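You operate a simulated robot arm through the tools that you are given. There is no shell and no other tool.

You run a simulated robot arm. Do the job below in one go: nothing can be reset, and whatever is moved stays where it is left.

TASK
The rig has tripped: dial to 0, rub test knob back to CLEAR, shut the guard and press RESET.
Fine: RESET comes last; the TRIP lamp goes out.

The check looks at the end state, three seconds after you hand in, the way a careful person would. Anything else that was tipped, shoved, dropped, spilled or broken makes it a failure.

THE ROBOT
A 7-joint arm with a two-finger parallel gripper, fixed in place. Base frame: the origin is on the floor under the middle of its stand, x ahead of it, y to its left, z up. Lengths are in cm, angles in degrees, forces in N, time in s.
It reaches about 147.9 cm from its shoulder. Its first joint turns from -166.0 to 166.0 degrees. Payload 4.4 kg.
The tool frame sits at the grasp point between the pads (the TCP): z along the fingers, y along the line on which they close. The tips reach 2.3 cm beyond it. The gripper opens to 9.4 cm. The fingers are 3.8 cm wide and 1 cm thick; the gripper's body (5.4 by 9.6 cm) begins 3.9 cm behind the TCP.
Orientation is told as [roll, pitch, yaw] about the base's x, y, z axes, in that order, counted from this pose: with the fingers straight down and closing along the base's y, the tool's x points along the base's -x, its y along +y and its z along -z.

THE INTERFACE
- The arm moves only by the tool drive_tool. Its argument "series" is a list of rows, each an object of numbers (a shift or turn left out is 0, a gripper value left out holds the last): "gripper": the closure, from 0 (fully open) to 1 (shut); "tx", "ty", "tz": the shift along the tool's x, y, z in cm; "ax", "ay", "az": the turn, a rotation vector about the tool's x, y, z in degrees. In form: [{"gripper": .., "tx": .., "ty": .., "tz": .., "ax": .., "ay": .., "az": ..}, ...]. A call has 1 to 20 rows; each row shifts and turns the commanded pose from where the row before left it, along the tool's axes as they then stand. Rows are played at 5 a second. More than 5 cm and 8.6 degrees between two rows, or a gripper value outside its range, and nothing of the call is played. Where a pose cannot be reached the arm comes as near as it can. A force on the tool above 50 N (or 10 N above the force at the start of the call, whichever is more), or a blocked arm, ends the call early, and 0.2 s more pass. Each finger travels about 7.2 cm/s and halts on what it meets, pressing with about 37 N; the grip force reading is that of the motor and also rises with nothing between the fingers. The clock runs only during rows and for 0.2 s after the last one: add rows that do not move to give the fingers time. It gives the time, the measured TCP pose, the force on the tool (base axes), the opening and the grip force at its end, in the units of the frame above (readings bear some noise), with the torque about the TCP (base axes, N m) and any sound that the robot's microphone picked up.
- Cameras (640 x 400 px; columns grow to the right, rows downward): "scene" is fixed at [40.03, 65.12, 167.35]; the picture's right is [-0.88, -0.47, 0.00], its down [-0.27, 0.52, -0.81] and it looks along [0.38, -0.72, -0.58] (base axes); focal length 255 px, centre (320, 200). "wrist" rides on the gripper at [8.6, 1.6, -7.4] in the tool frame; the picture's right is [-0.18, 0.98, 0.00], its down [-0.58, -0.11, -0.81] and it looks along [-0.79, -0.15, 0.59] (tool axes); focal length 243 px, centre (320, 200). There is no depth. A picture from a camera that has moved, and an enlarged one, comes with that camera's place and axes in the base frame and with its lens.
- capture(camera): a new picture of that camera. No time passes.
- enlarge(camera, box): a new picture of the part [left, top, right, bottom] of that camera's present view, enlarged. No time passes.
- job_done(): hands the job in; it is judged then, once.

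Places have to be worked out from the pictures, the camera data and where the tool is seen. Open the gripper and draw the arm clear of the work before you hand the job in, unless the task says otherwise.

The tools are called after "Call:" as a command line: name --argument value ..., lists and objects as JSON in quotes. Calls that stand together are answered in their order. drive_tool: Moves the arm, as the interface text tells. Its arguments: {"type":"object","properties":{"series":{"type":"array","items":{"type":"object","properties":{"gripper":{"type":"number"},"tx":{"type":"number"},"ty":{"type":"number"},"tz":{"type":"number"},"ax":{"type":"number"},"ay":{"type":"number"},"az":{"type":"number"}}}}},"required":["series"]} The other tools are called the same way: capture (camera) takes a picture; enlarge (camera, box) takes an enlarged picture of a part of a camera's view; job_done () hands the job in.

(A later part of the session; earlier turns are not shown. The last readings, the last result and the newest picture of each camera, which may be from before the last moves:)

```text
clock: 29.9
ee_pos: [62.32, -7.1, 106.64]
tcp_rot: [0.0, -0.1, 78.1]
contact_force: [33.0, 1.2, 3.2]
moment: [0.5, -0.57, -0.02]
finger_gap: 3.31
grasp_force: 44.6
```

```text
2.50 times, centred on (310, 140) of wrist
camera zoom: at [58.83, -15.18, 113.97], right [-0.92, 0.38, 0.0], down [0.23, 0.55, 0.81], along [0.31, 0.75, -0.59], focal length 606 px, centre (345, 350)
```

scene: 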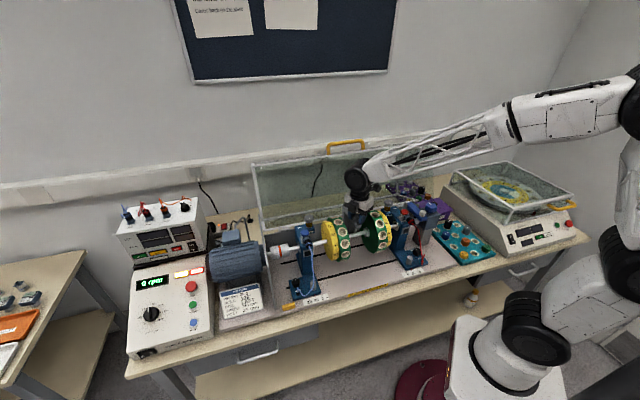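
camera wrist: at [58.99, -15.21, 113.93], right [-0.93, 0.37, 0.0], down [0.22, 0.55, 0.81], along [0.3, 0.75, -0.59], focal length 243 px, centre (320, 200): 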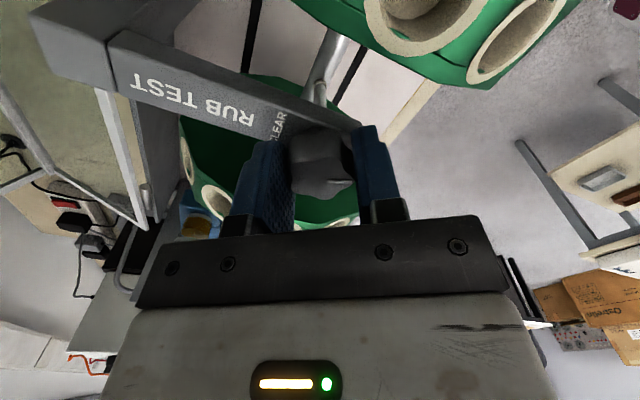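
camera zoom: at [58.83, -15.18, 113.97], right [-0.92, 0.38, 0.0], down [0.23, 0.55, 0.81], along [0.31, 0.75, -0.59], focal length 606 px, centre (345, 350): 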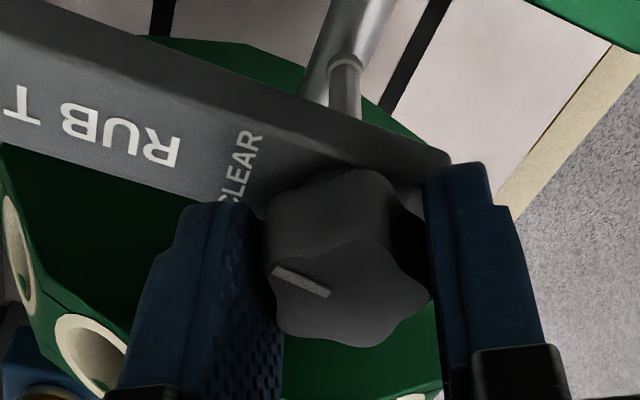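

The pointer is still about 10° short of CLEAR. I relieve the side load and continue in small steps, watching for a stop.

Call:
drive_tool --series '[{"ty": -0.07}, {"az": -4}, {"az": -4}, {"az": -3}, {}]'

Call:
enlarge --camera "wrist" --box '[220, 60, 400, 220]'

```text
clock: 31.1
ee_pos: [62.15, -7.09, 106.65]
tcp_rot: [0.0, -0.1, 89.1]
contact_force: [24.2, 16.8, 4.5]
moment: [0.29, -0.5, -0.03]
finger_gap: 3.35
grasp_force: 45.4
```

```text
2.50 times, centred on (310, 140) of wrist
camera zoom: at [60.45, -15.68, 113.98], right [-0.98, 0.2, 0.0], down [0.12, 0.58, 0.81], along [0.16, 0.79, -0.59], focal length 606 px, centre (345, 350)
```

zoom: 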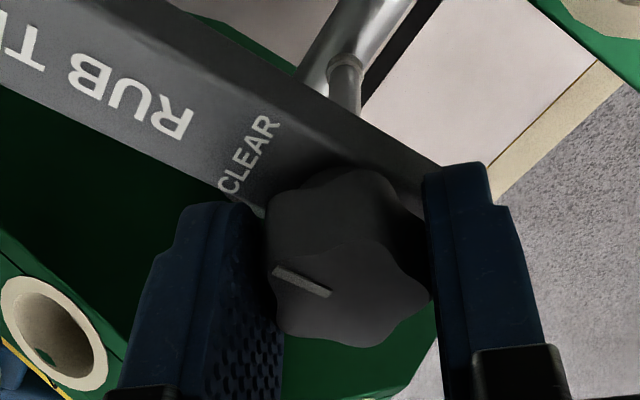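

The pointer is now almost parallel with the bracket, pointing at CLEAR, a few degrees short with no stop felt yet. I go a few degrees further, watching the torque.

Call:
drive_tool --series '[{"ty": -0.04, "az": -2}, {"az": -2}, {}]'

Call:
enlarge --camera "wrist" --box '[220, 60, 400, 220]'

```text
clock: 31.9
ee_pos: [62.25, -7.21, 106.74]
tcp_rot: [0.2, -0.1, 93.0]
contact_force: [-12.0, 7.4, 8.5]
moment: [0.34, 0.24, -0.97]
finger_gap: 3.35
grasp_force: 44.8
```

```text
2.50 times, centred on (310, 140) of wrist
camera zoom: at [61.07, -15.84, 113.98], right [-0.99, 0.13, 0.0], down [0.08, 0.59, 0.81], along [0.11, 0.8, -0.59], focal length 606 px, centre (345, 350)
```

zoom: 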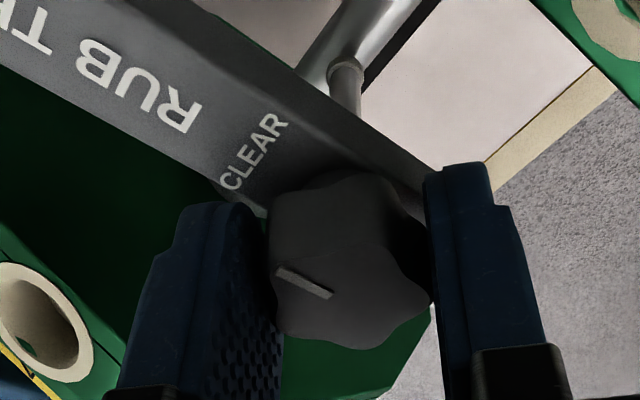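

The torque jumped to -0.97 N·m: the knob is at its CLEAR end stop with the pointer on CLEAR. I unload the twist, open, and rise straight up.

Call:
drive_tool --series '[{"az": 1.5}, {"gripper": 0.4}, {}, {}, {"tz": -2}, {"tz": -4}, {"tz": -4}, {"tz": -4}, {"tz": -4}, {"tz": -4}, {}]'

Call:
enlarge --camera "scene" --box '[340, 190, 380, 240]'

Call:
capture --camera "wrist"

```text
clock: 34.4
ee_pos: [62.13, -7.36, 128.86]
tcp_rot: [0.1, -0.1, 91.5]
contact_force: [0.3, -0.1, -0.1]
moment: [0.0, 0.01, 0.0]
finger_gap: 5.67
grasp_force: 0.1
```

```text
8.00 times, centred on (360, 215) of scene
camera zoom: at [40.03, 65.12, 167.35], right [-0.88, -0.47, 0.0], down [-0.27, 0.52, -0.81], along [0.38, -0.72, -0.58], focal length 2038 px, centre (0, 80)
```

zoom: 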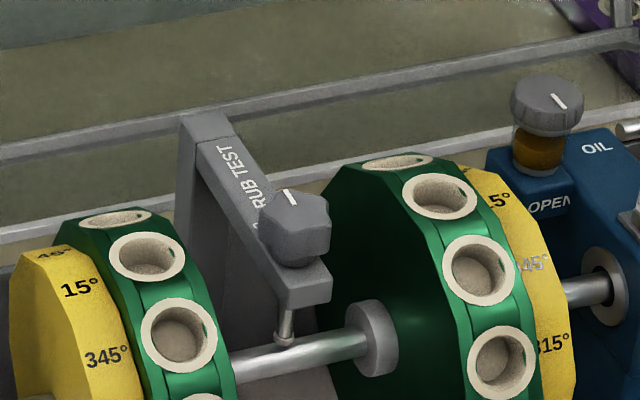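

```text
taken
camera wrist: at [60.8, -15.98, 136.11], right [-0.99, 0.16, 0.0], down [0.09, 0.58, 0.81], along [0.13, 0.8, -0.59], focal length 243 px, centre (320, 200)
```

wrist: 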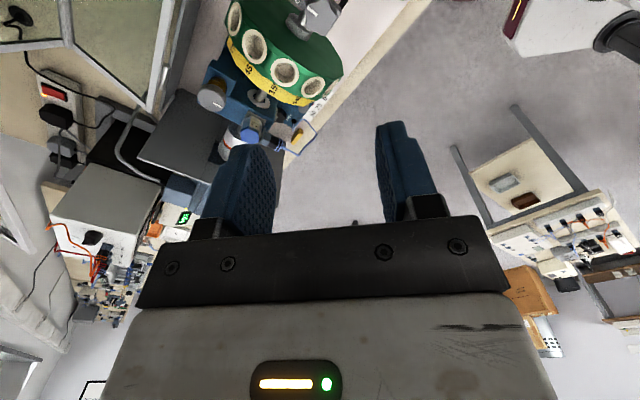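

The rub knob's pointer now faces CLEAR. Next is the speed dial: I turn the hand back to yaw -45° here, then travel left to view the control panel.

Call:
drive_tool --series '[{"az": 8}, {"az": 8}, {"az": 8}, {"az": 8}, {"az": 8}, {"az": 8}, {"az": 8}, {"az": 8}, {"az": 8}, {"az": 8}, {"az": 8}, {"az": 8}, {"az": 8}, {"az": 8}, {"az": 8}, {"az": 8}, {"az": 8.5}, {}]'

Call:
drive_tool --series '[{"tx": 1.29, "ty": 4.4, "tz": 0.59}, {"tx": 1.29, "ty": 4.4, "tz": 0.59}, {"tx": 1.29, "ty": 4.4, "tz": 0.59}, {"tx": 1.29, "ty": 4.4, "tz": 0.59}, {"tx": 1.29, "ty": 4.4, "tz": 0.59}, {"tx": 1.29, "ty": 4.4, "tz": 0.59}, {"tx": 1.29, "ty": 4.4, "tz": 0.59}, {"tx": 1.29, "ty": 4.4, "tz": 0.59}, {"tx": 1.29, "ty": 4.4, "tz": 0.59}, {"tx": 1.29, "ty": 4.4, "tz": 0.59}, {"tx": 1.29, "ty": 4.4, "tz": 0.59}, {"tx": 1.29, "ty": 4.4, "tz": 0.59}, {"tx": 1.29, "ty": 4.4, "tz": 0.59}, {"tx": 1.29, "ty": 4.4, "tz": 0.59}, {"tx": 1.29, "ty": 4.4, "tz": 0.59}, {}]'

Call:
capture --camera "wrist"

Call:
capture --camera "scene"

```text
clock: 38.1
ee_pos: [62.29, -7.14, 128.71]
tcp_rot: [-0.1, 0.1, -45.1]
contact_force: [0.2, -0.3, 0.0]
moment: [0.03, 0.0, -0.03]
finger_gap: 5.62
grasp_force: 0.1
```

```text
clock: 41.5
ee_pos: [95.16, 53.14, 119.57]
tcp_rot: [0.0, 0.1, -45.0]
contact_force: [-0.3, 0.0, 0.4]
moment: [-0.03, 0.0, -0.02]
finger_gap: 5.64
grasp_force: 0.1
```

```text
taken
camera wrist: at [90.02, 60.56, 126.97], right [0.82, 0.57, 0.0], down [0.34, -0.49, 0.81], along [0.46, -0.66, -0.59], focal length 243 px, centre (320, 200)
```

wrist: 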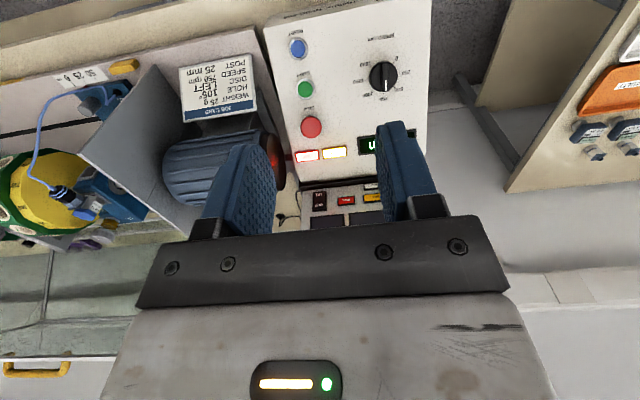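

```text
taken
```

scene: 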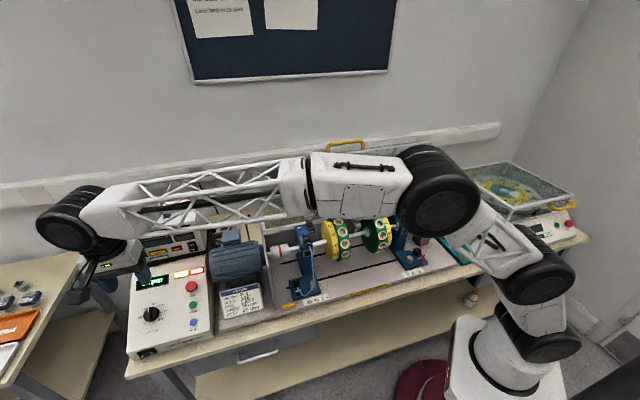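

The panel is in view. I zoom in on the dial and buttons.

Call:
enlarge --camera "wrist" --box '[270, 0, 430, 160]'

Call:
enlarge --camera "wrist" --box '[350, 30, 420, 110]'

Call:
enlarge --camera "scene" --box '[120, 260, 220, 360]'

```text
2.50 times, centred on (350, 80) of wrist
camera zoom: at [90.02, 60.56, 126.97], right [0.82, 0.57, 0.0], down [0.34, -0.49, 0.81], along [0.46, -0.66, -0.59], focal length 606 px, centre (245, 500)
```

zoom: 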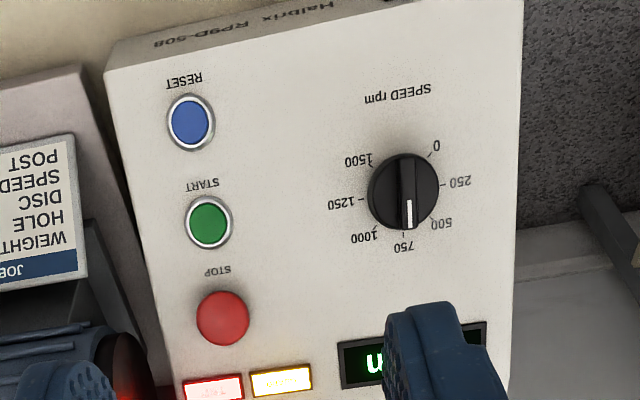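

```text
5.00 times, centred on (385, 70) of wrist
camera zoom: at [90.02, 60.56, 126.97], right [0.82, 0.57, 0.0], down [0.34, -0.49, 0.81], along [0.46, -0.66, -0.59], focal length 1213 px, centre (-5, 850)
```

zoom: 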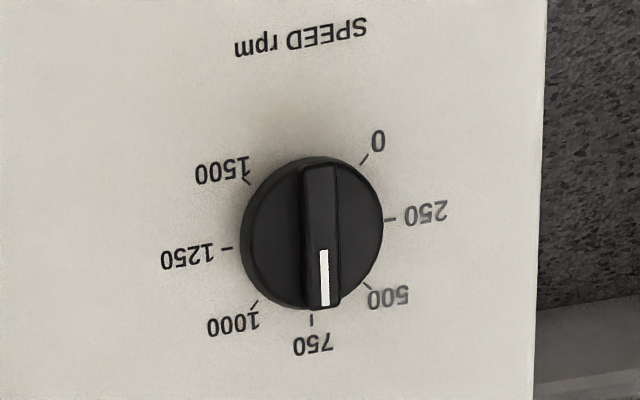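

```text
4.00 times, centred on (170, 310) of scene
camera zoom: at [40.03, 65.12, 167.35], right [-0.88, -0.47, 0.0], down [-0.27, 0.52, -0.81], along [0.38, -0.72, -0.58], focal length 1019 px, centre (920, -240)
```

zoom: 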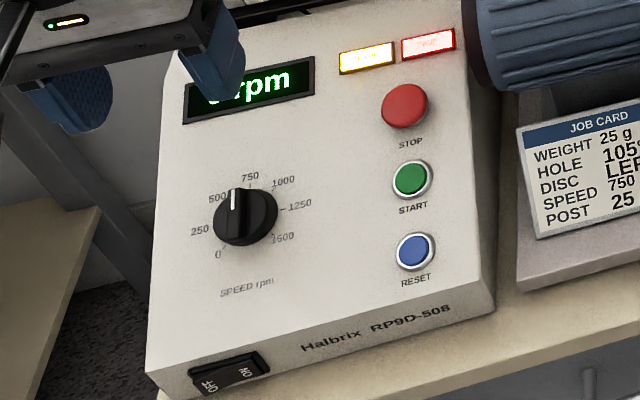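

The dial's bar points at 750; it needs 135° counter-clockwise to 0 (ticks are 45° apart). The panel triangulates to a 30° slope, with the dial centre near (108.9,50.3,89.5). I tilt the tool square to the panel and go to a stand-off over the dial.

Call:
drive_tool --series '[{"ay": -7.5}, {"ay": -7.5}, {"ay": -7.5}, {"ay": -7.5}, {}]'

Call:
drive_tool --series '[{"tx": 0.82, "ty": 1.28, "tz": 3.4}, {"tx": 0.82, "ty": 1.28, "tz": 3.4}, {"tx": 0.82, "ty": 1.28, "tz": 3.4}, {"tx": 0.82, "ty": 1.28, "tz": 3.4}, {"tx": 0.82, "ty": 1.28, "tz": 3.4}, {"tx": 0.82, "ty": 1.28, "tz": 3.4}, {}]'

Call:
capture --camera "wrist"

Call:
capture --camera "scene"

```text
clock: 42.8
ee_pos: [95.14, 53.24, 119.93]
tcp_rot: [0.0, -30.0, -45.0]
contact_force: [-0.7, -0.4, -0.6]
moment: [0.04, 0.01, -0.02]
finger_gap: 5.63
grasp_force: 0.0
```

```text
clock: 44.4
ee_pos: [104.96, 54.46, 99.72]
tcp_rot: [0.0, -29.9, -45.0]
contact_force: [0.2, -0.3, -0.5]
moment: [0.02, 0.01, 0.0]
finger_gap: 5.63
grasp_force: 0.1
```

```text
taken
camera wrist: at [98.12, 63.48, 101.67], right [0.81, 0.58, 0.09], down [-0.01, -0.15, 0.99], along [0.59, -0.8, -0.12], focal length 243 px, centre (320, 200)
```

wrist: 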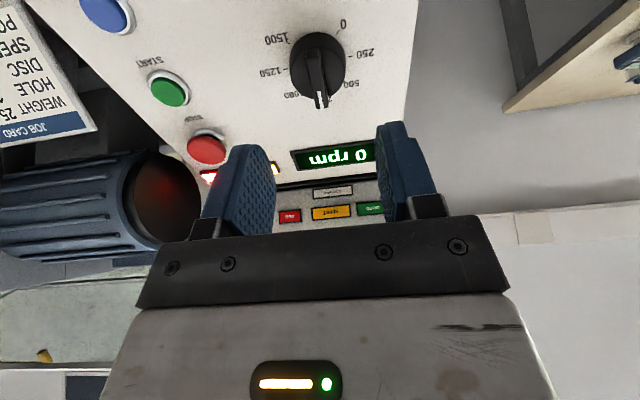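

```text
taken
```

scene: 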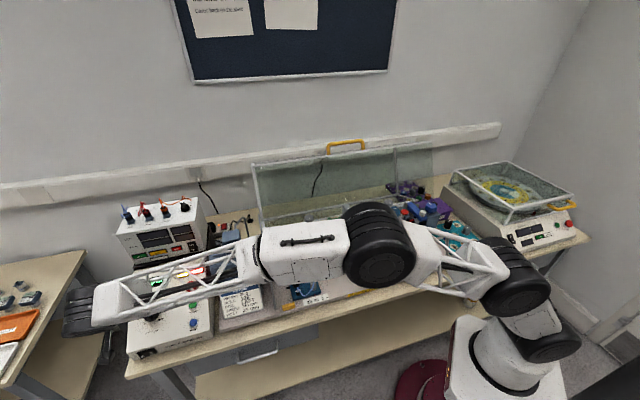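

The hand is at the stand-off, square to the panel, and the arm's elbow is well in front of the rig. I zoom in to check alignment with the dial.

Call:
enlarge --camera "wrist" --box '[240, 0, 420, 180]'

Call:
enlarge --camera "wrist" --box '[270, 10, 390, 120]'

```text
2.22 times, centred on (330, 90) of wrist
camera zoom: at [98.12, 63.48, 101.67], right [0.81, 0.58, 0.09], down [-0.01, -0.15, 0.99], along [0.59, -0.8, -0.12], focal length 539 px, centre (298, 444)
```

zoom: 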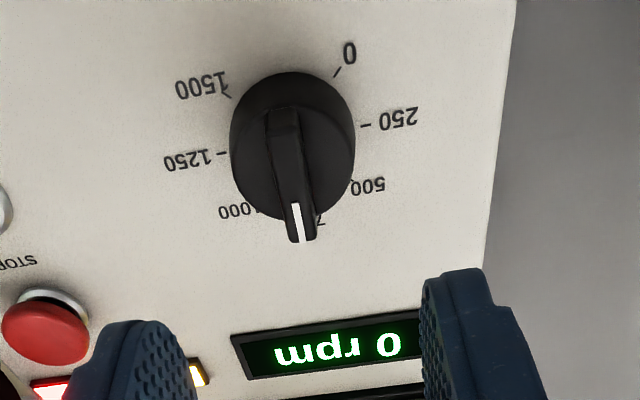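

```text
3.64 times, centred on (330, 65) of wrist
camera zoom: at [98.12, 63.48, 101.67], right [0.81, 0.58, 0.09], down [-0.01, -0.15, 0.99], along [0.59, -0.8, -0.12], focal length 882 px, centre (284, 691)
```

zoom: 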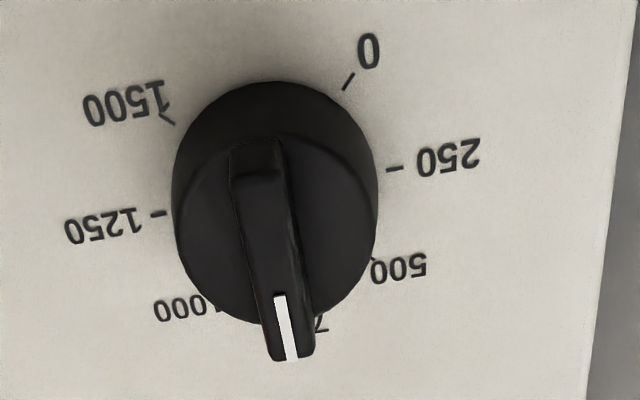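

In the tool frame, the dial axis lies at about (0.2,-0.16) with the panel 11.65 cm ahead; the bar stands roughly 1.5-2.5 cm off the panel and is parallel to the fingers. I centre and advance so the tips sit beside the bar, just above the dial's skirt.

Call:
drive_tool --series '[{"tx": 0.2, "ty": -0.17, "tz": 2.5}, {"tz": 2.5}, {"tz": 1.2}, {"tz": 1.1}, {}]'

Call:
capture --camera "wrist"

Call:
enlarge --camera "wrist" --box '[220, 60, 420, 230]'

```text
clock: 45.5
ee_pos: [107.29, 52.0, 93.22]
tcp_rot: [-0.1, -30.0, -45.0]
contact_force: [0.2, 0.3, 0.3]
moment: [0.0, 0.03, 0.01]
finger_gap: 5.64
grasp_force: 0.1
```

```text
taken
camera wrist: at [100.42, 61.05, 95.21], right [0.81, 0.58, 0.09], down [-0.01, -0.15, 0.99], along [0.59, -0.8, -0.12], focal length 243 px, centre (320, 200)
```

wrist: 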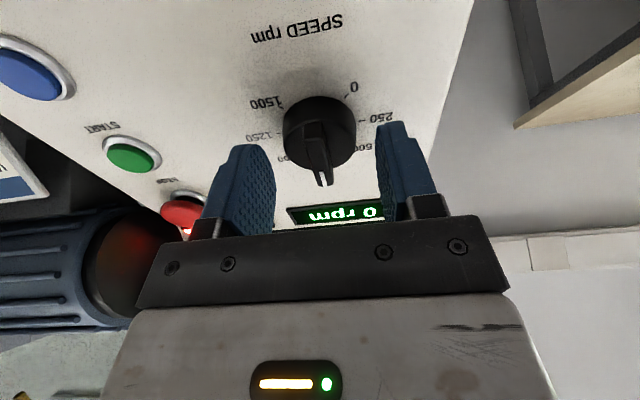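

```text
2.35 times, centred on (320, 145) of wrist
camera zoom: at [100.42, 61.05, 95.21], right [0.81, 0.58, 0.09], down [-0.01, -0.15, 0.99], along [0.59, -0.8, -0.12], focal length 571 px, centre (320, 329)
```

zoom: 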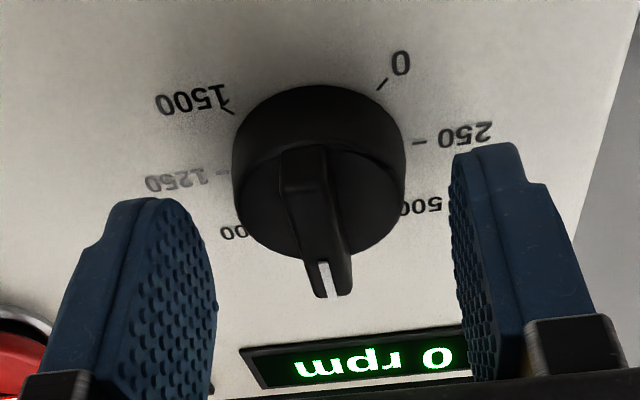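

The bar lies between the fingers; tips are about 2 mm above the skirt and overlap the bar by roughly 7 mm. I advance 1 mm and close.

Call:
drive_tool --series '[{"tz": 0.1}, {"gripper": 0.93}, {}, {}, {}]'

Call:
enlarge --camera "wrist" --box '[220, 60, 420, 230]'

```text
clock: 46.8
ee_pos: [107.32, 51.91, 93.11]
tcp_rot: [0.1, -29.9, -45.0]
contact_force: [-7.3, -4.5, 1.0]
moment: [-0.04, 0.2, -0.1]
finger_gap: 1.07
grasp_force: 4.3
```

```text
2.35 times, centred on (320, 145) of wrist
camera zoom: at [100.41, 61.02, 95.14], right [0.81, 0.58, 0.09], down [-0.01, -0.15, 0.99], along [0.59, -0.8, -0.12], focal length 571 px, centre (320, 329)
```

zoom: 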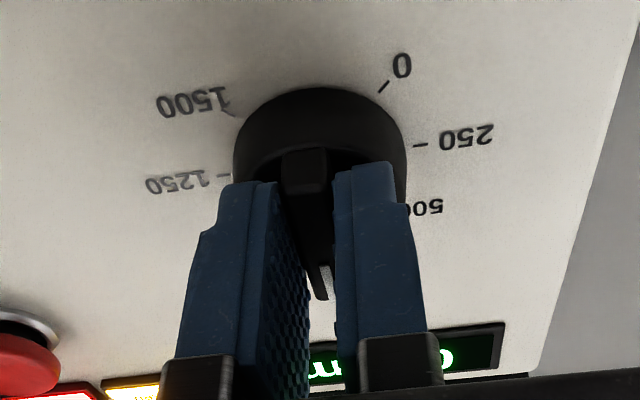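

Contact is being made at 1.07 cm gap. I tighten fully.

Call:
drive_tool --series '[{"gripper": 1.0}, {}, {}]'

Call:
enlarge --camera "wrist" --box '[220, 60, 420, 230]'

```text
clock: 47.5
ee_pos: [107.23, 51.86, 93.17]
tcp_rot: [-0.1, -29.8, -45.0]
contact_force: [-22.6, -14.5, 2.5]
moment: [-0.27, 0.25, -0.29]
finger_gap: 0.98
grasp_force: 45.0
```

```text
2.35 times, centred on (320, 145) of wrist
camera zoom: at [100.4, 61.0, 95.14], right [0.81, 0.58, 0.09], down [-0.01, -0.15, 0.99], along [0.59, -0.8, -0.12], focal length 571 px, centre (320, 329)
```

zoom: 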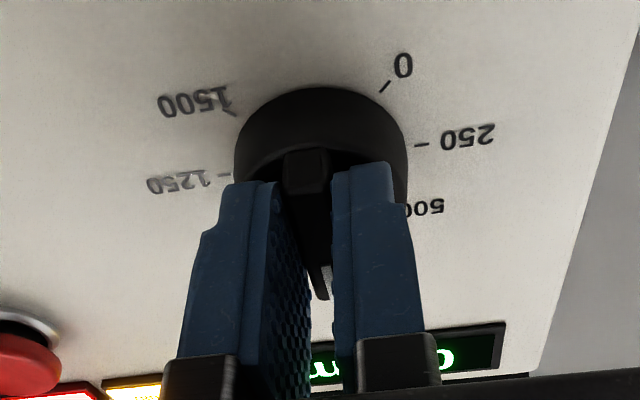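

The bar is firmly held (0.98 cm, 45 N). I relieve the side load and start turning counter-clockwise.

Call:
drive_tool --series '[{"ty": -0.06}, {"az": -5}, {"az": -7}, {"az": -7}, {}]'

Call:
capture --camera "wrist"

```text
clock: 48.8
ee_pos: [107.07, 51.87, 93.11]
tcp_rot: [-10.6, -28.0, -23.3]
contact_force: [-18.0, -16.6, 1.5]
moment: [-0.09, -0.4, 0.0]
finger_gap: 0.99
grasp_force: 44.9
```

```text
taken
camera wrist: at [98.25, 58.91, 95.12], right [0.61, 0.79, -0.07], down [0.14, -0.01, 0.99], along [0.78, -0.61, -0.11], focal length 243 px, centre (320, 200)
```

wrist: 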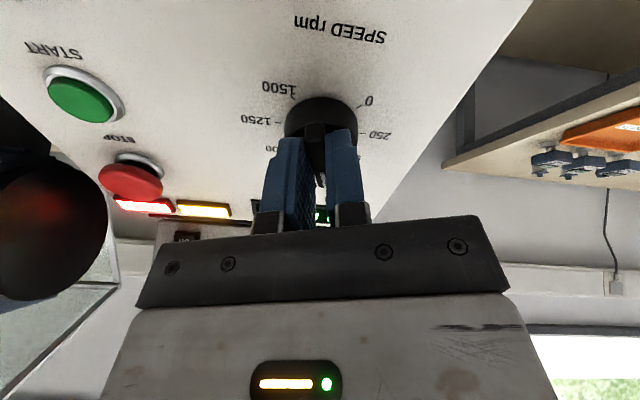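

The dial follows. I add a small corrective shift and continue turning.

Call:
drive_tool --series '[{"tx": 0.02, "ty": -0.06, "az": -6}, {"az": -7}, {"az": -7}, {"az": -7}, {}]'

Call:
capture --camera "wrist"

```text
clock: 50.0
ee_pos: [107.16, 51.75, 93.14]
tcp_rot: [-22.4, -20.3, 5.1]
contact_force: [-21.7, -35.4, -1.6]
moment: [-0.08, 0.27, -0.3]
finger_gap: 1.04
grasp_force: 45.3
```

```text
taken
camera wrist: at [96.5, 55.16, 95.93], right [0.22, 0.93, -0.29], down [0.25, 0.23, 0.94], along [0.94, -0.28, -0.18], focal length 243 px, centre (320, 200)
```

wrist: 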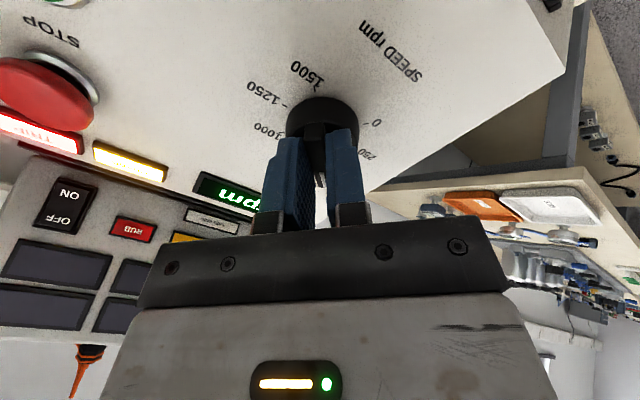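

The dial has turned about 46°, and side load is 40 N toward the right. I shift the tool accordingly and check.

Call:
drive_tool --series '[{"tx": 0.07, "ty": -0.09}, {"az": -4}, {}]'

```text
clock: 50.8
ee_pos: [107.18, 51.68, 93.25]
tcp_rot: [-23.8, -18.9, 9.0]
contact_force: [18.6, -17.6, -9.0]
moment: [0.26, -1.23, 0.44]
finger_gap: 1.02
grasp_force: 45.1
```

Call:
enlarge --camera "wrist" --box '[220, 60, 420, 230]'

Call:
enlarge --camera "scene" --box '[60, 240, 220, 360]'

```text
2.35 times, centred on (320, 145) of wrist
camera zoom: at [96.37, 54.56, 96.12], right [0.16, 0.94, -0.32], down [0.26, 0.27, 0.93], along [0.95, -0.23, -0.2], focal length 571 px, centre (320, 329)
```

zoom: 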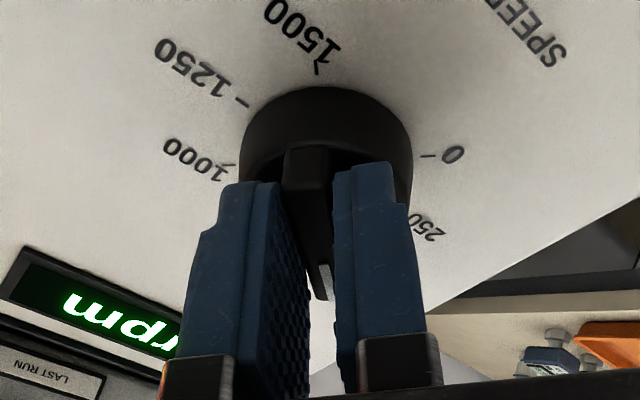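

```text
3.33 times, centred on (140, 300) of scene
camera zoom: at [40.03, 65.12, 167.35], right [-0.88, -0.47, 0.0], down [-0.27, 0.52, -0.81], along [0.38, -0.72, -0.58], focal length 849 px, centre (920, -133)
```

zoom: 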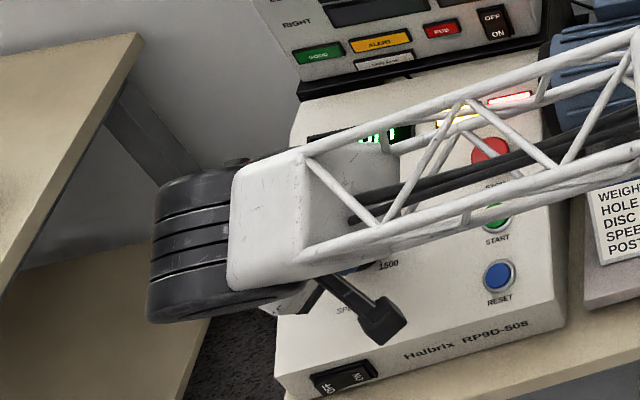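

The dial is now at about 50° of turn (between 250 and 500 marks). I trim the offsets and continue.

Call:
drive_tool --series '[{"tx": -0.03, "ty": -0.03, "tz": 0.04, "az": -5}, {"az": -6}, {"az": -6}, {"az": -6}, {}]'

Call:
enlarge --camera "wrist" --box '[220, 60, 420, 230]'

```text
clock: 52.0
ee_pos: [107.13, 51.68, 93.3]
tcp_rot: [-28.9, -8.5, 30.3]
contact_force: [3.0, -23.7, 6.8]
moment: [-0.06, 0.19, -0.15]
finger_gap: 1.04
grasp_force: 45.0
```

```text
2.35 times, centred on (320, 145) of wrist
camera zoom: at [96.47, 51.24, 97.54], right [-0.22, 0.87, -0.44], down [0.25, 0.49, 0.84], along [0.94, 0.07, -0.33], focal length 571 px, centre (320, 329)
```

zoom: 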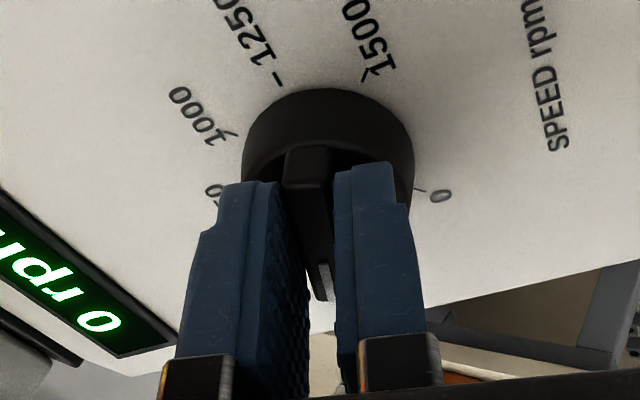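

73° done; side load modest. I trim and continue.

Call:
drive_tool --series '[{"tx": 0.02, "ty": -0.06, "az": -5}, {"az": -6}, {"az": -6}, {"az": -6}, {}]'

Call:
enlarge --camera "wrist" --box '[220, 60, 420, 230]'

```text
clock: 53.1
ee_pos: [107.09, 51.65, 93.4]
tcp_rot: [-29.8, 2.9, 50.2]
contact_force: [23.3, -19.4, 8.5]
moment: [0.27, -0.34, 0.11]
finger_gap: 1.08
grasp_force: 44.7
```

```text
2.35 times, centred on (320, 145) of wrist
camera zoom: at [97.9, 48.42, 99.28], right [-0.55, 0.67, -0.5], down [0.16, 0.67, 0.72], along [0.82, 0.32, -0.48], focal length 571 px, centre (320, 329)
```

zoom: 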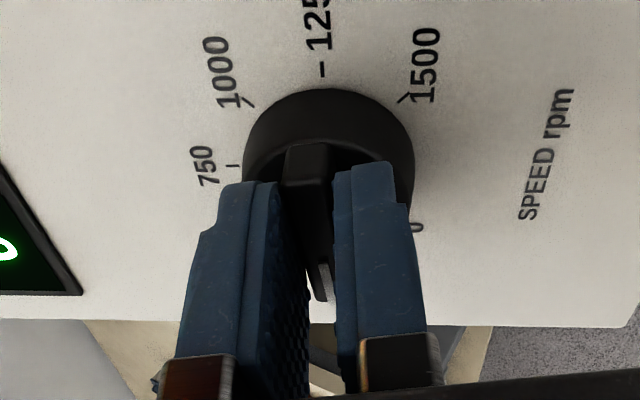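

96° done, 39° to go. I trim again and continue.

Call:
drive_tool --series '[{"ty": -0.08, "az": -5}, {"az": -6}, {"az": -6}, {"az": -6}, {}]'

Call:
capture --camera "wrist"

Call:
enlarge --camera "wrist" --box '[220, 60, 420, 230]'

```text
clock: 54.4
ee_pos: [107.23, 51.56, 93.48]
tcp_rot: [-26.8, 13.8, 70.8]
contact_force: [36.2, -12.4, 19.3]
moment: [0.43, -0.48, 0.21]
finger_gap: 1.03
grasp_force: 46.0
```

```text
taken
camera wrist: at [100.41, 46.58, 101.08], right [-0.8, 0.36, -0.47], down [0.0, 0.8, 0.61], along [0.59, 0.49, -0.64], focal length 243 px, centre (320, 200)
```

wrist: 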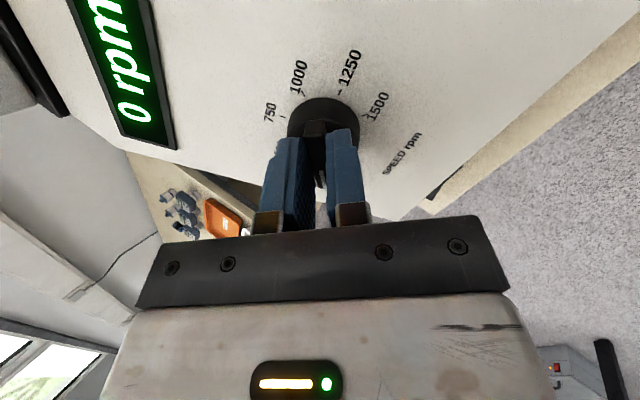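

```text
2.35 times, centred on (320, 145) of wrist
camera zoom: at [100.41, 46.58, 101.08], right [-0.8, 0.36, -0.47], down [0.0, 0.8, 0.61], along [0.59, 0.49, -0.64], focal length 571 px, centre (320, 329)
```

zoom: 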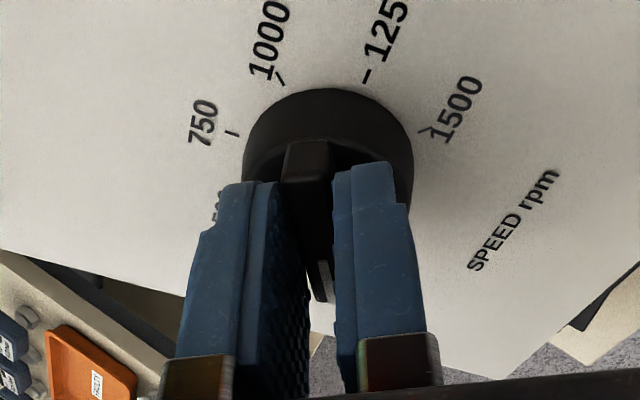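

119° done, 16° to go. I trim the side load (about 43 N) and turn most of the rest carefully, watching for an end stop.

Call:
drive_tool --series '[{"ty": -0.1}, {"az": -4}, {"az": -4}, {"az": -4}, {}]'

Call:
enlarge --camera "wrist" --box '[220, 60, 420, 230]'

```text
clock: 55.5
ee_pos: [107.34, 51.45, 93.3]
tcp_rot: [-23.6, 19.2, 82.1]
contact_force: [31.1, -3.6, 27.5]
moment: [0.47, -0.29, 0.22]
finger_gap: 1.03
grasp_force: 44.8
```

```text
2.35 times, centred on (320, 145) of wrist
camera zoom: at [102.02, 46.1, 101.93], right [-0.89, 0.17, -0.43], down [-0.11, 0.83, 0.55], along [0.45, 0.53, -0.72], focal length 571 px, centre (320, 329)
```

zoom: 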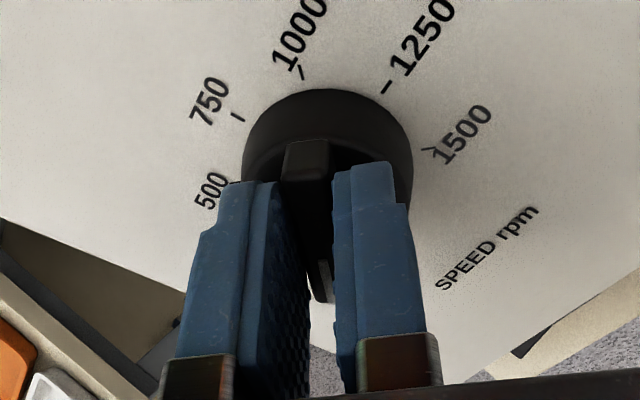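

Nearly there (131°). I trim and go the last few degrees in 2° steps to feel for the stop at 0.

Call:
drive_tool --series '[{"ty": -0.08}, {"az": -2}, {"az": -2}, {}]'

Call:
enlarge --camera "wrist" --box '[220, 60, 420, 230]'

```text
clock: 56.5
ee_pos: [107.27, 51.55, 93.45]
tcp_rot: [-22.3, 20.7, 85.9]
contact_force: [5.4, -0.5, 30.3]
moment: [0.39, 0.15, 0.04]
finger_gap: 1.05
grasp_force: 44.6
```

```text
2.35 times, centred on (320, 145) of wrist
camera zoom: at [102.6, 46.02, 102.2], right [-0.91, 0.11, -0.41], down [-0.15, 0.83, 0.53], along [0.4, 0.54, -0.74], focal length 571 px, centre (320, 329)
```

zoom: 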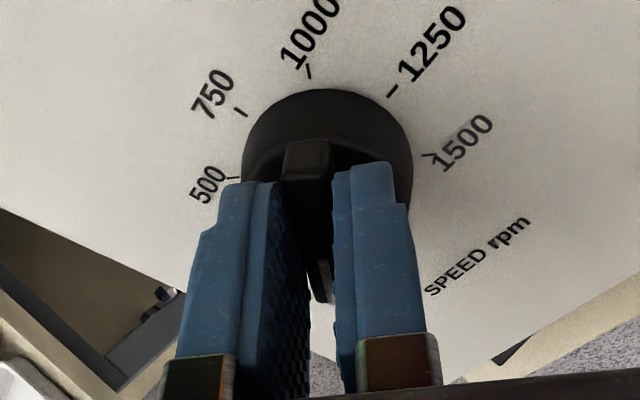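

The bar's opposite end now points at the 1000 tick, which is diametrically opposite 0. I try 3° more to feel for the end stop.

Call:
drive_tool --series '[{"tz": -0.04, "az": -1.5}, {"az": -1.5}, {}]'

Call:
enlarge --camera "wrist" --box '[220, 60, 420, 230]'

```text
clock: 57.4
ee_pos: [107.3, 51.51, 93.44]
tcp_rot: [-21.1, 21.7, 88.9]
contact_force: [15.6, 4.5, 23.1]
moment: [0.7, -0.5, -1.54]
finger_gap: 1.1
grasp_force: 45.4
```

```text
2.35 times, centred on (320, 145) of wrist
camera zoom: at [103.02, 45.98, 102.38], right [-0.92, 0.06, -0.4], down [-0.17, 0.84, 0.52], along [0.36, 0.54, -0.76], focal length 571 px, centre (320, 329)
```

zoom: 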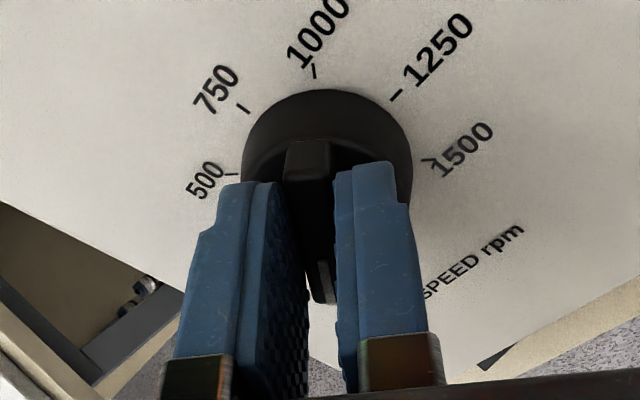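

The axial torque jumped to about 1.8 N·m: the dial is at its 0 stop. I unload the twist, open, and back straight off.

Call:
drive_tool --series '[{"az": 1.5}, {"az": 1}, {"gripper": 0.6}, {}, {"gripper": 0.5}, {"tz": -1.5}, {"tz": -3}, {"tz": -3}, {"tz": -3}, {}]'

Call:
capture --camera "wrist"

Call:
enlarge --camera "wrist" --box '[220, 0, 420, 150]'

```text
clock: 59.5
ee_pos: [103.67, 55.36, 102.43]
tcp_rot: [-22.1, 20.8, 86.5]
contact_force: [0.8, 0.3, -0.2]
moment: [0.01, 0.03, 0.01]
finger_gap: 4.7
grasp_force: 0.0
```

```text
taken
camera wrist: at [99.05, 49.83, 111.06], right [-0.91, 0.1, -0.41], down [-0.15, 0.83, 0.53], along [0.39, 0.54, -0.74], focal length 243 px, centre (320, 200)
```

wrist: 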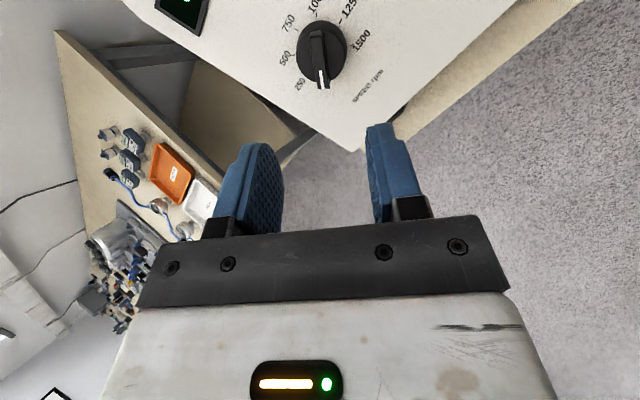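

```text
2.67 times, centred on (320, 75) of wrist
camera zoom: at [99.05, 49.83, 111.06], right [-0.91, 0.1, -0.41], down [-0.15, 0.83, 0.53], along [0.39, 0.54, -0.74], focal length 647 px, centre (320, 533)
```

zoom: 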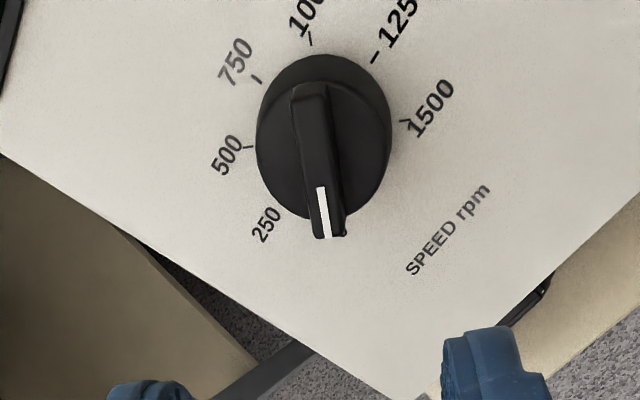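

The pointer now covers the hidden "0" mark, so the dial is at 0. I unwind the wrist, bring the tool vertical and rise, then study the guard.

Call:
drive_tool --series '[{"tz": -2, "az": 8}, {"tz": -2, "az": 8}, {"az": 8}, {"az": 8}, {"az": 8}, {"az": 8}, {"az": 8}, {"az": 8}, {"az": 8}, {"az": 8}, {"az": 8}, {"az": 8}, {"az": 8}, {"az": 8}, {"az": 8}, {"az": 8}, {"az": 4.5}, {}]'

Call:
drive_tool --series '[{"ay": 7.5}, {"ay": 7.5}, {"ay": 7.5}, {"ay": 7.5}, {"tz": -4}, {"tz": -4}, {"tz": -4}, {"tz": -4}, {"tz": -4}, {"tz": -4}, {}]'

Call:
capture --camera "scene"

Call:
capture --camera "wrist"

```text
clock: 63.4
ee_pos: [102.17, 56.7, 105.9]
tcp_rot: [-1.8, -29.9, -41.6]
contact_force: [0.2, -0.2, 0.3]
moment: [-0.01, -0.01, -0.01]
finger_gap: 4.68
grasp_force: 0.0
```

```text
clock: 65.8
ee_pos: [102.73, 57.21, 129.9]
tcp_rot: [-1.5, 0.1, -42.4]
contact_force: [0.5, -0.7, -1.0]
moment: [-0.02, 0.02, 0.0]
finger_gap: 4.7
grasp_force: 0.0
```

```text
taken
```

scene: 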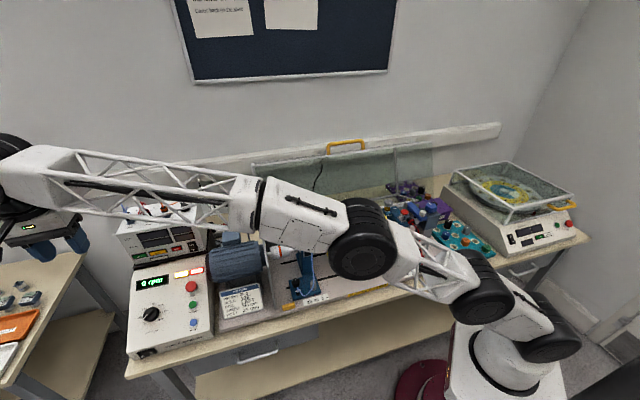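

```text
taken
camera wrist: at [97.51, 64.44, 137.08], right [0.8, 0.6, -0.03], down [0.37, -0.46, 0.81], along [0.47, -0.65, -0.59], focal length 243 px, centre (320, 200)
```

wrist: 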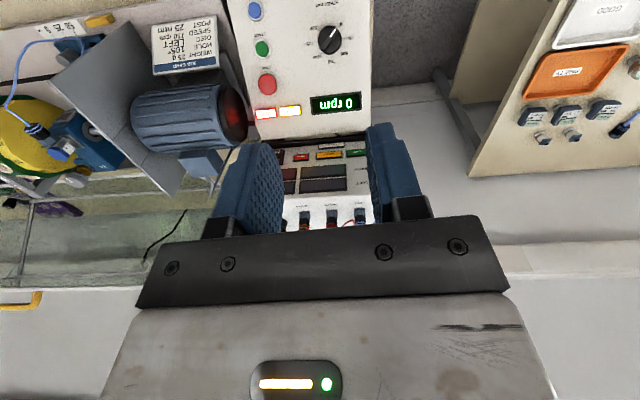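

Rig and panel views are fine. I zoom on the guard's left end in this wrist view to understand how it is hinged.

Call:
enlarge --camera "wrist" --box '[0, 100, 230, 340]'

Call:
enlarge --camera "scene" --box '[240, 130, 450, 240]'

```text
1.67 times, centred on (115, 220) of wrist
camera zoom: at [97.51, 64.44, 137.08], right [0.8, 0.6, -0.03], down [0.37, -0.46, 0.81], along [0.47, -0.65, -0.59], focal length 404 px, centre (662, 167)
```

zoom: 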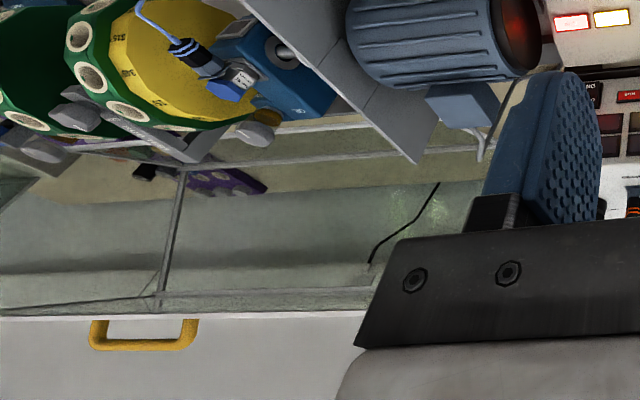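

```text
3.05 times, centred on (345, 185) of scene
camera zoom: at [40.03, 65.12, 167.35], right [-0.88, -0.47, 0.0], down [-0.27, 0.52, -0.81], along [0.38, -0.72, -0.58], focal length 776 px, centre (244, 246)
```

zoom: 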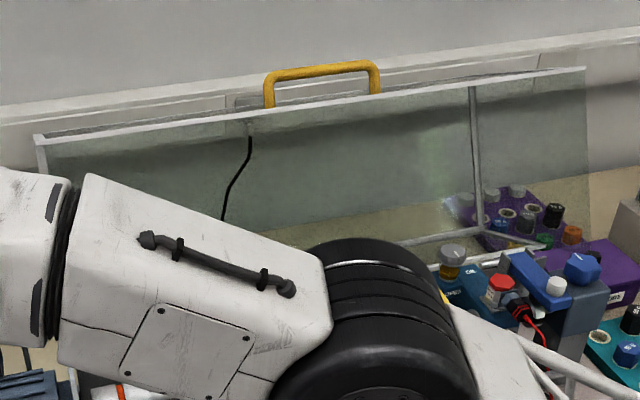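

The guard is a transparent hood hinged along the rig's back, swung up so its rim and the yellow handle bar are at the top (handle about (76,-26,127), hinge near z≈96). I correct the small tool tilt, then travel to look at the handle and hood from the front.

Call:
drive_tool --series '[{"ax": -1.5, "tz": -3}, {"az": 2.6, "tz": -4}, {"tz": -4}, {}]'

Call:
drive_tool --series '[{"tx": -1.525, "ty": -4.41, "tz": -0.3}, {"tx": -1.525, "ty": -4.41, "tz": -0.3}, {"tx": -1.525, "ty": -4.41, "tz": -0.3}, {"tx": -1.525, "ty": -4.41, "tz": -0.3}, {"tx": -1.525, "ty": -4.41, "tz": -0.3}, {"tx": -1.525, "ty": -4.41, "tz": -0.3}, {"tx": -1.525, "ty": -4.41, "tz": -0.3}, {"tx": -1.525, "ty": -4.41, "tz": -0.3}, {"tx": -1.525, "ty": -4.41, "tz": -0.3}, {"tx": -1.525, "ty": -4.41, "tz": -0.3}, {"tx": -1.525, "ty": -4.41, "tz": -0.3}, {"tx": -1.525, "ty": -4.41, "tz": -0.3}, {"tx": -1.525, "ty": -4.41, "tz": -0.3}, {"tx": -1.525, "ty": -4.41, "tz": -0.3}, {"tx": -1.525, "ty": -4.41, "tz": -0.3}, {"tx": -1.525, "ty": -4.41, "tz": -0.3}, {}]'

Call:
capture --camera "wrist"

Call:
capture --camera "scene"

```text
clock: 66.8
ee_pos: [100.8, 56.15, 138.53]
tcp_rot: [0.0, 0.1, -45.0]
contact_force: [0.7, -0.6, 0.4]
moment: [0.01, -0.02, 0.01]
finger_gap: 4.66
grasp_force: 0.0
out of reach, approached as far as the arm can: row 2, 3
```

```text
clock: 70.3
ee_pos: [67.95, -11.19, 143.19]
tcp_rot: [0.0, 0.1, -44.9]
contact_force: [-0.1, 0.0, -0.1]
moment: [0.0, 0.01, 0.01]
finger_gap: 4.71
grasp_force: 0.0
```

```text
taken
camera wrist: at [62.96, -3.96, 150.61], right [0.82, 0.57, 0.0], down [0.34, -0.49, 0.81], along [0.46, -0.66, -0.59], focal length 243 px, centre (320, 200)
```

wrist: 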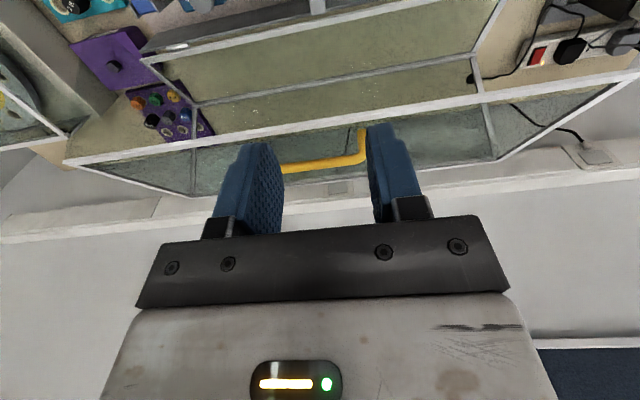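

```text
taken
```

scene: 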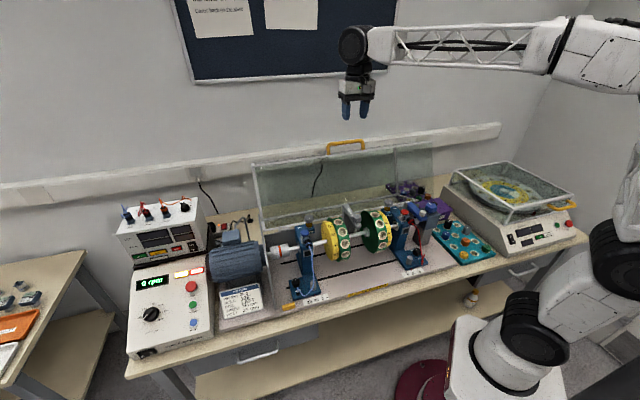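

Now the hood's shape is clear: rim bar at top with the yellow handle, box going back behind it. I zoom in on the handle and the hinge side.

Call:
enlarge --camera "wrist" --box '[200, 60, 440, 210]'

Call:
enlarge --camera "wrist" --box '[40, 0, 300, 200]'

Call:
enlarge --camera "scene" --box '[240, 130, 450, 320]'

Call:
enlarge --camera "scene" --box '[240, 140, 330, 240]'

```text
2.67 times, centred on (320, 135) of wrist
camera zoom: at [62.96, -3.96, 150.61], right [0.82, 0.57, 0.0], down [0.34, -0.49, 0.81], along [0.46, -0.66, -0.59], focal length 647 px, centre (320, 373)
```

zoom: 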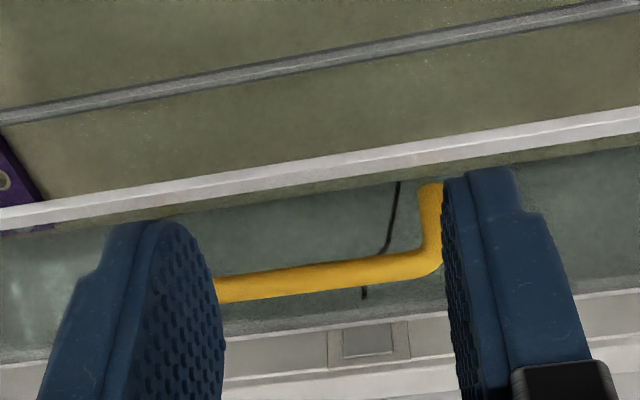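

```text
2.00 times, centred on (170, 100) of wrist
camera zoom: at [62.96, -3.96, 150.61], right [0.82, 0.57, 0.0], down [0.34, -0.49, 0.81], along [0.46, -0.66, -0.59], focal length 485 px, centre (620, 400)
```

zoom: 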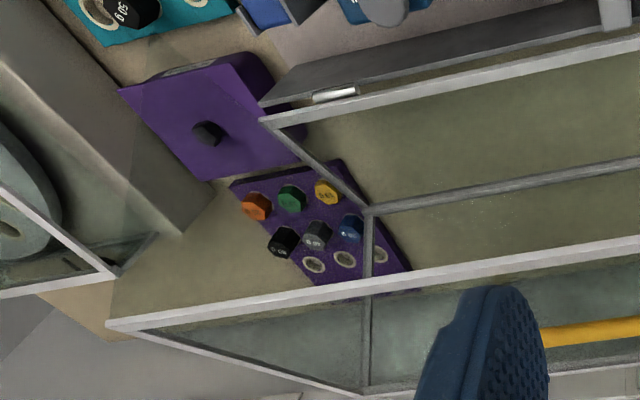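

```text
2.11 times, centred on (345, 225) of scene
camera zoom: at [40.03, 65.12, 167.35], right [-0.88, -0.47, 0.0], down [-0.27, 0.52, -0.81], along [0.38, -0.72, -0.58], focal length 536 px, centre (267, 147)
```

zoom: 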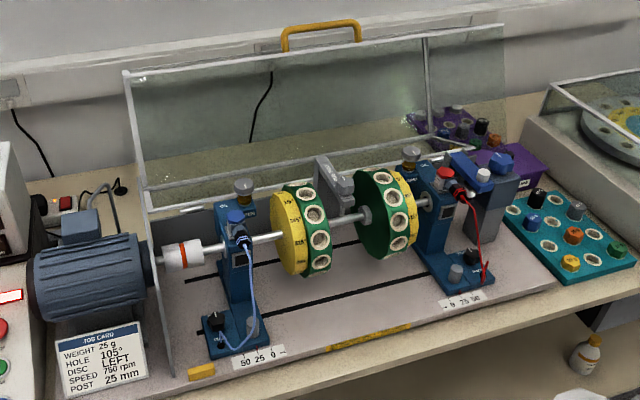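

```text
4.00 times, centred on (285, 190) of scene
camera zoom: at [40.03, 65.12, 167.35], right [-0.88, -0.47, 0.0], down [-0.27, 0.52, -0.81], along [0.38, -0.72, -0.58], focal length 1019 px, centre (460, 240)
```

zoom: 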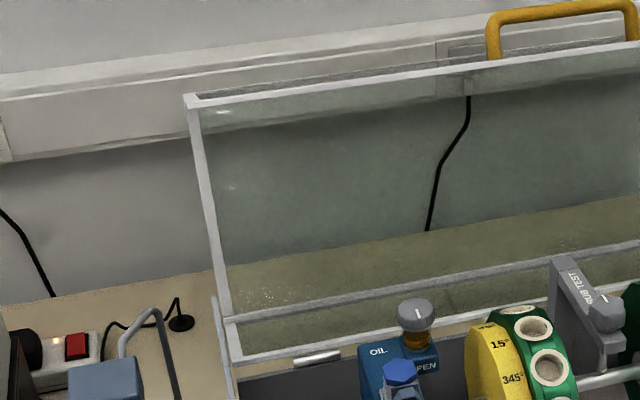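

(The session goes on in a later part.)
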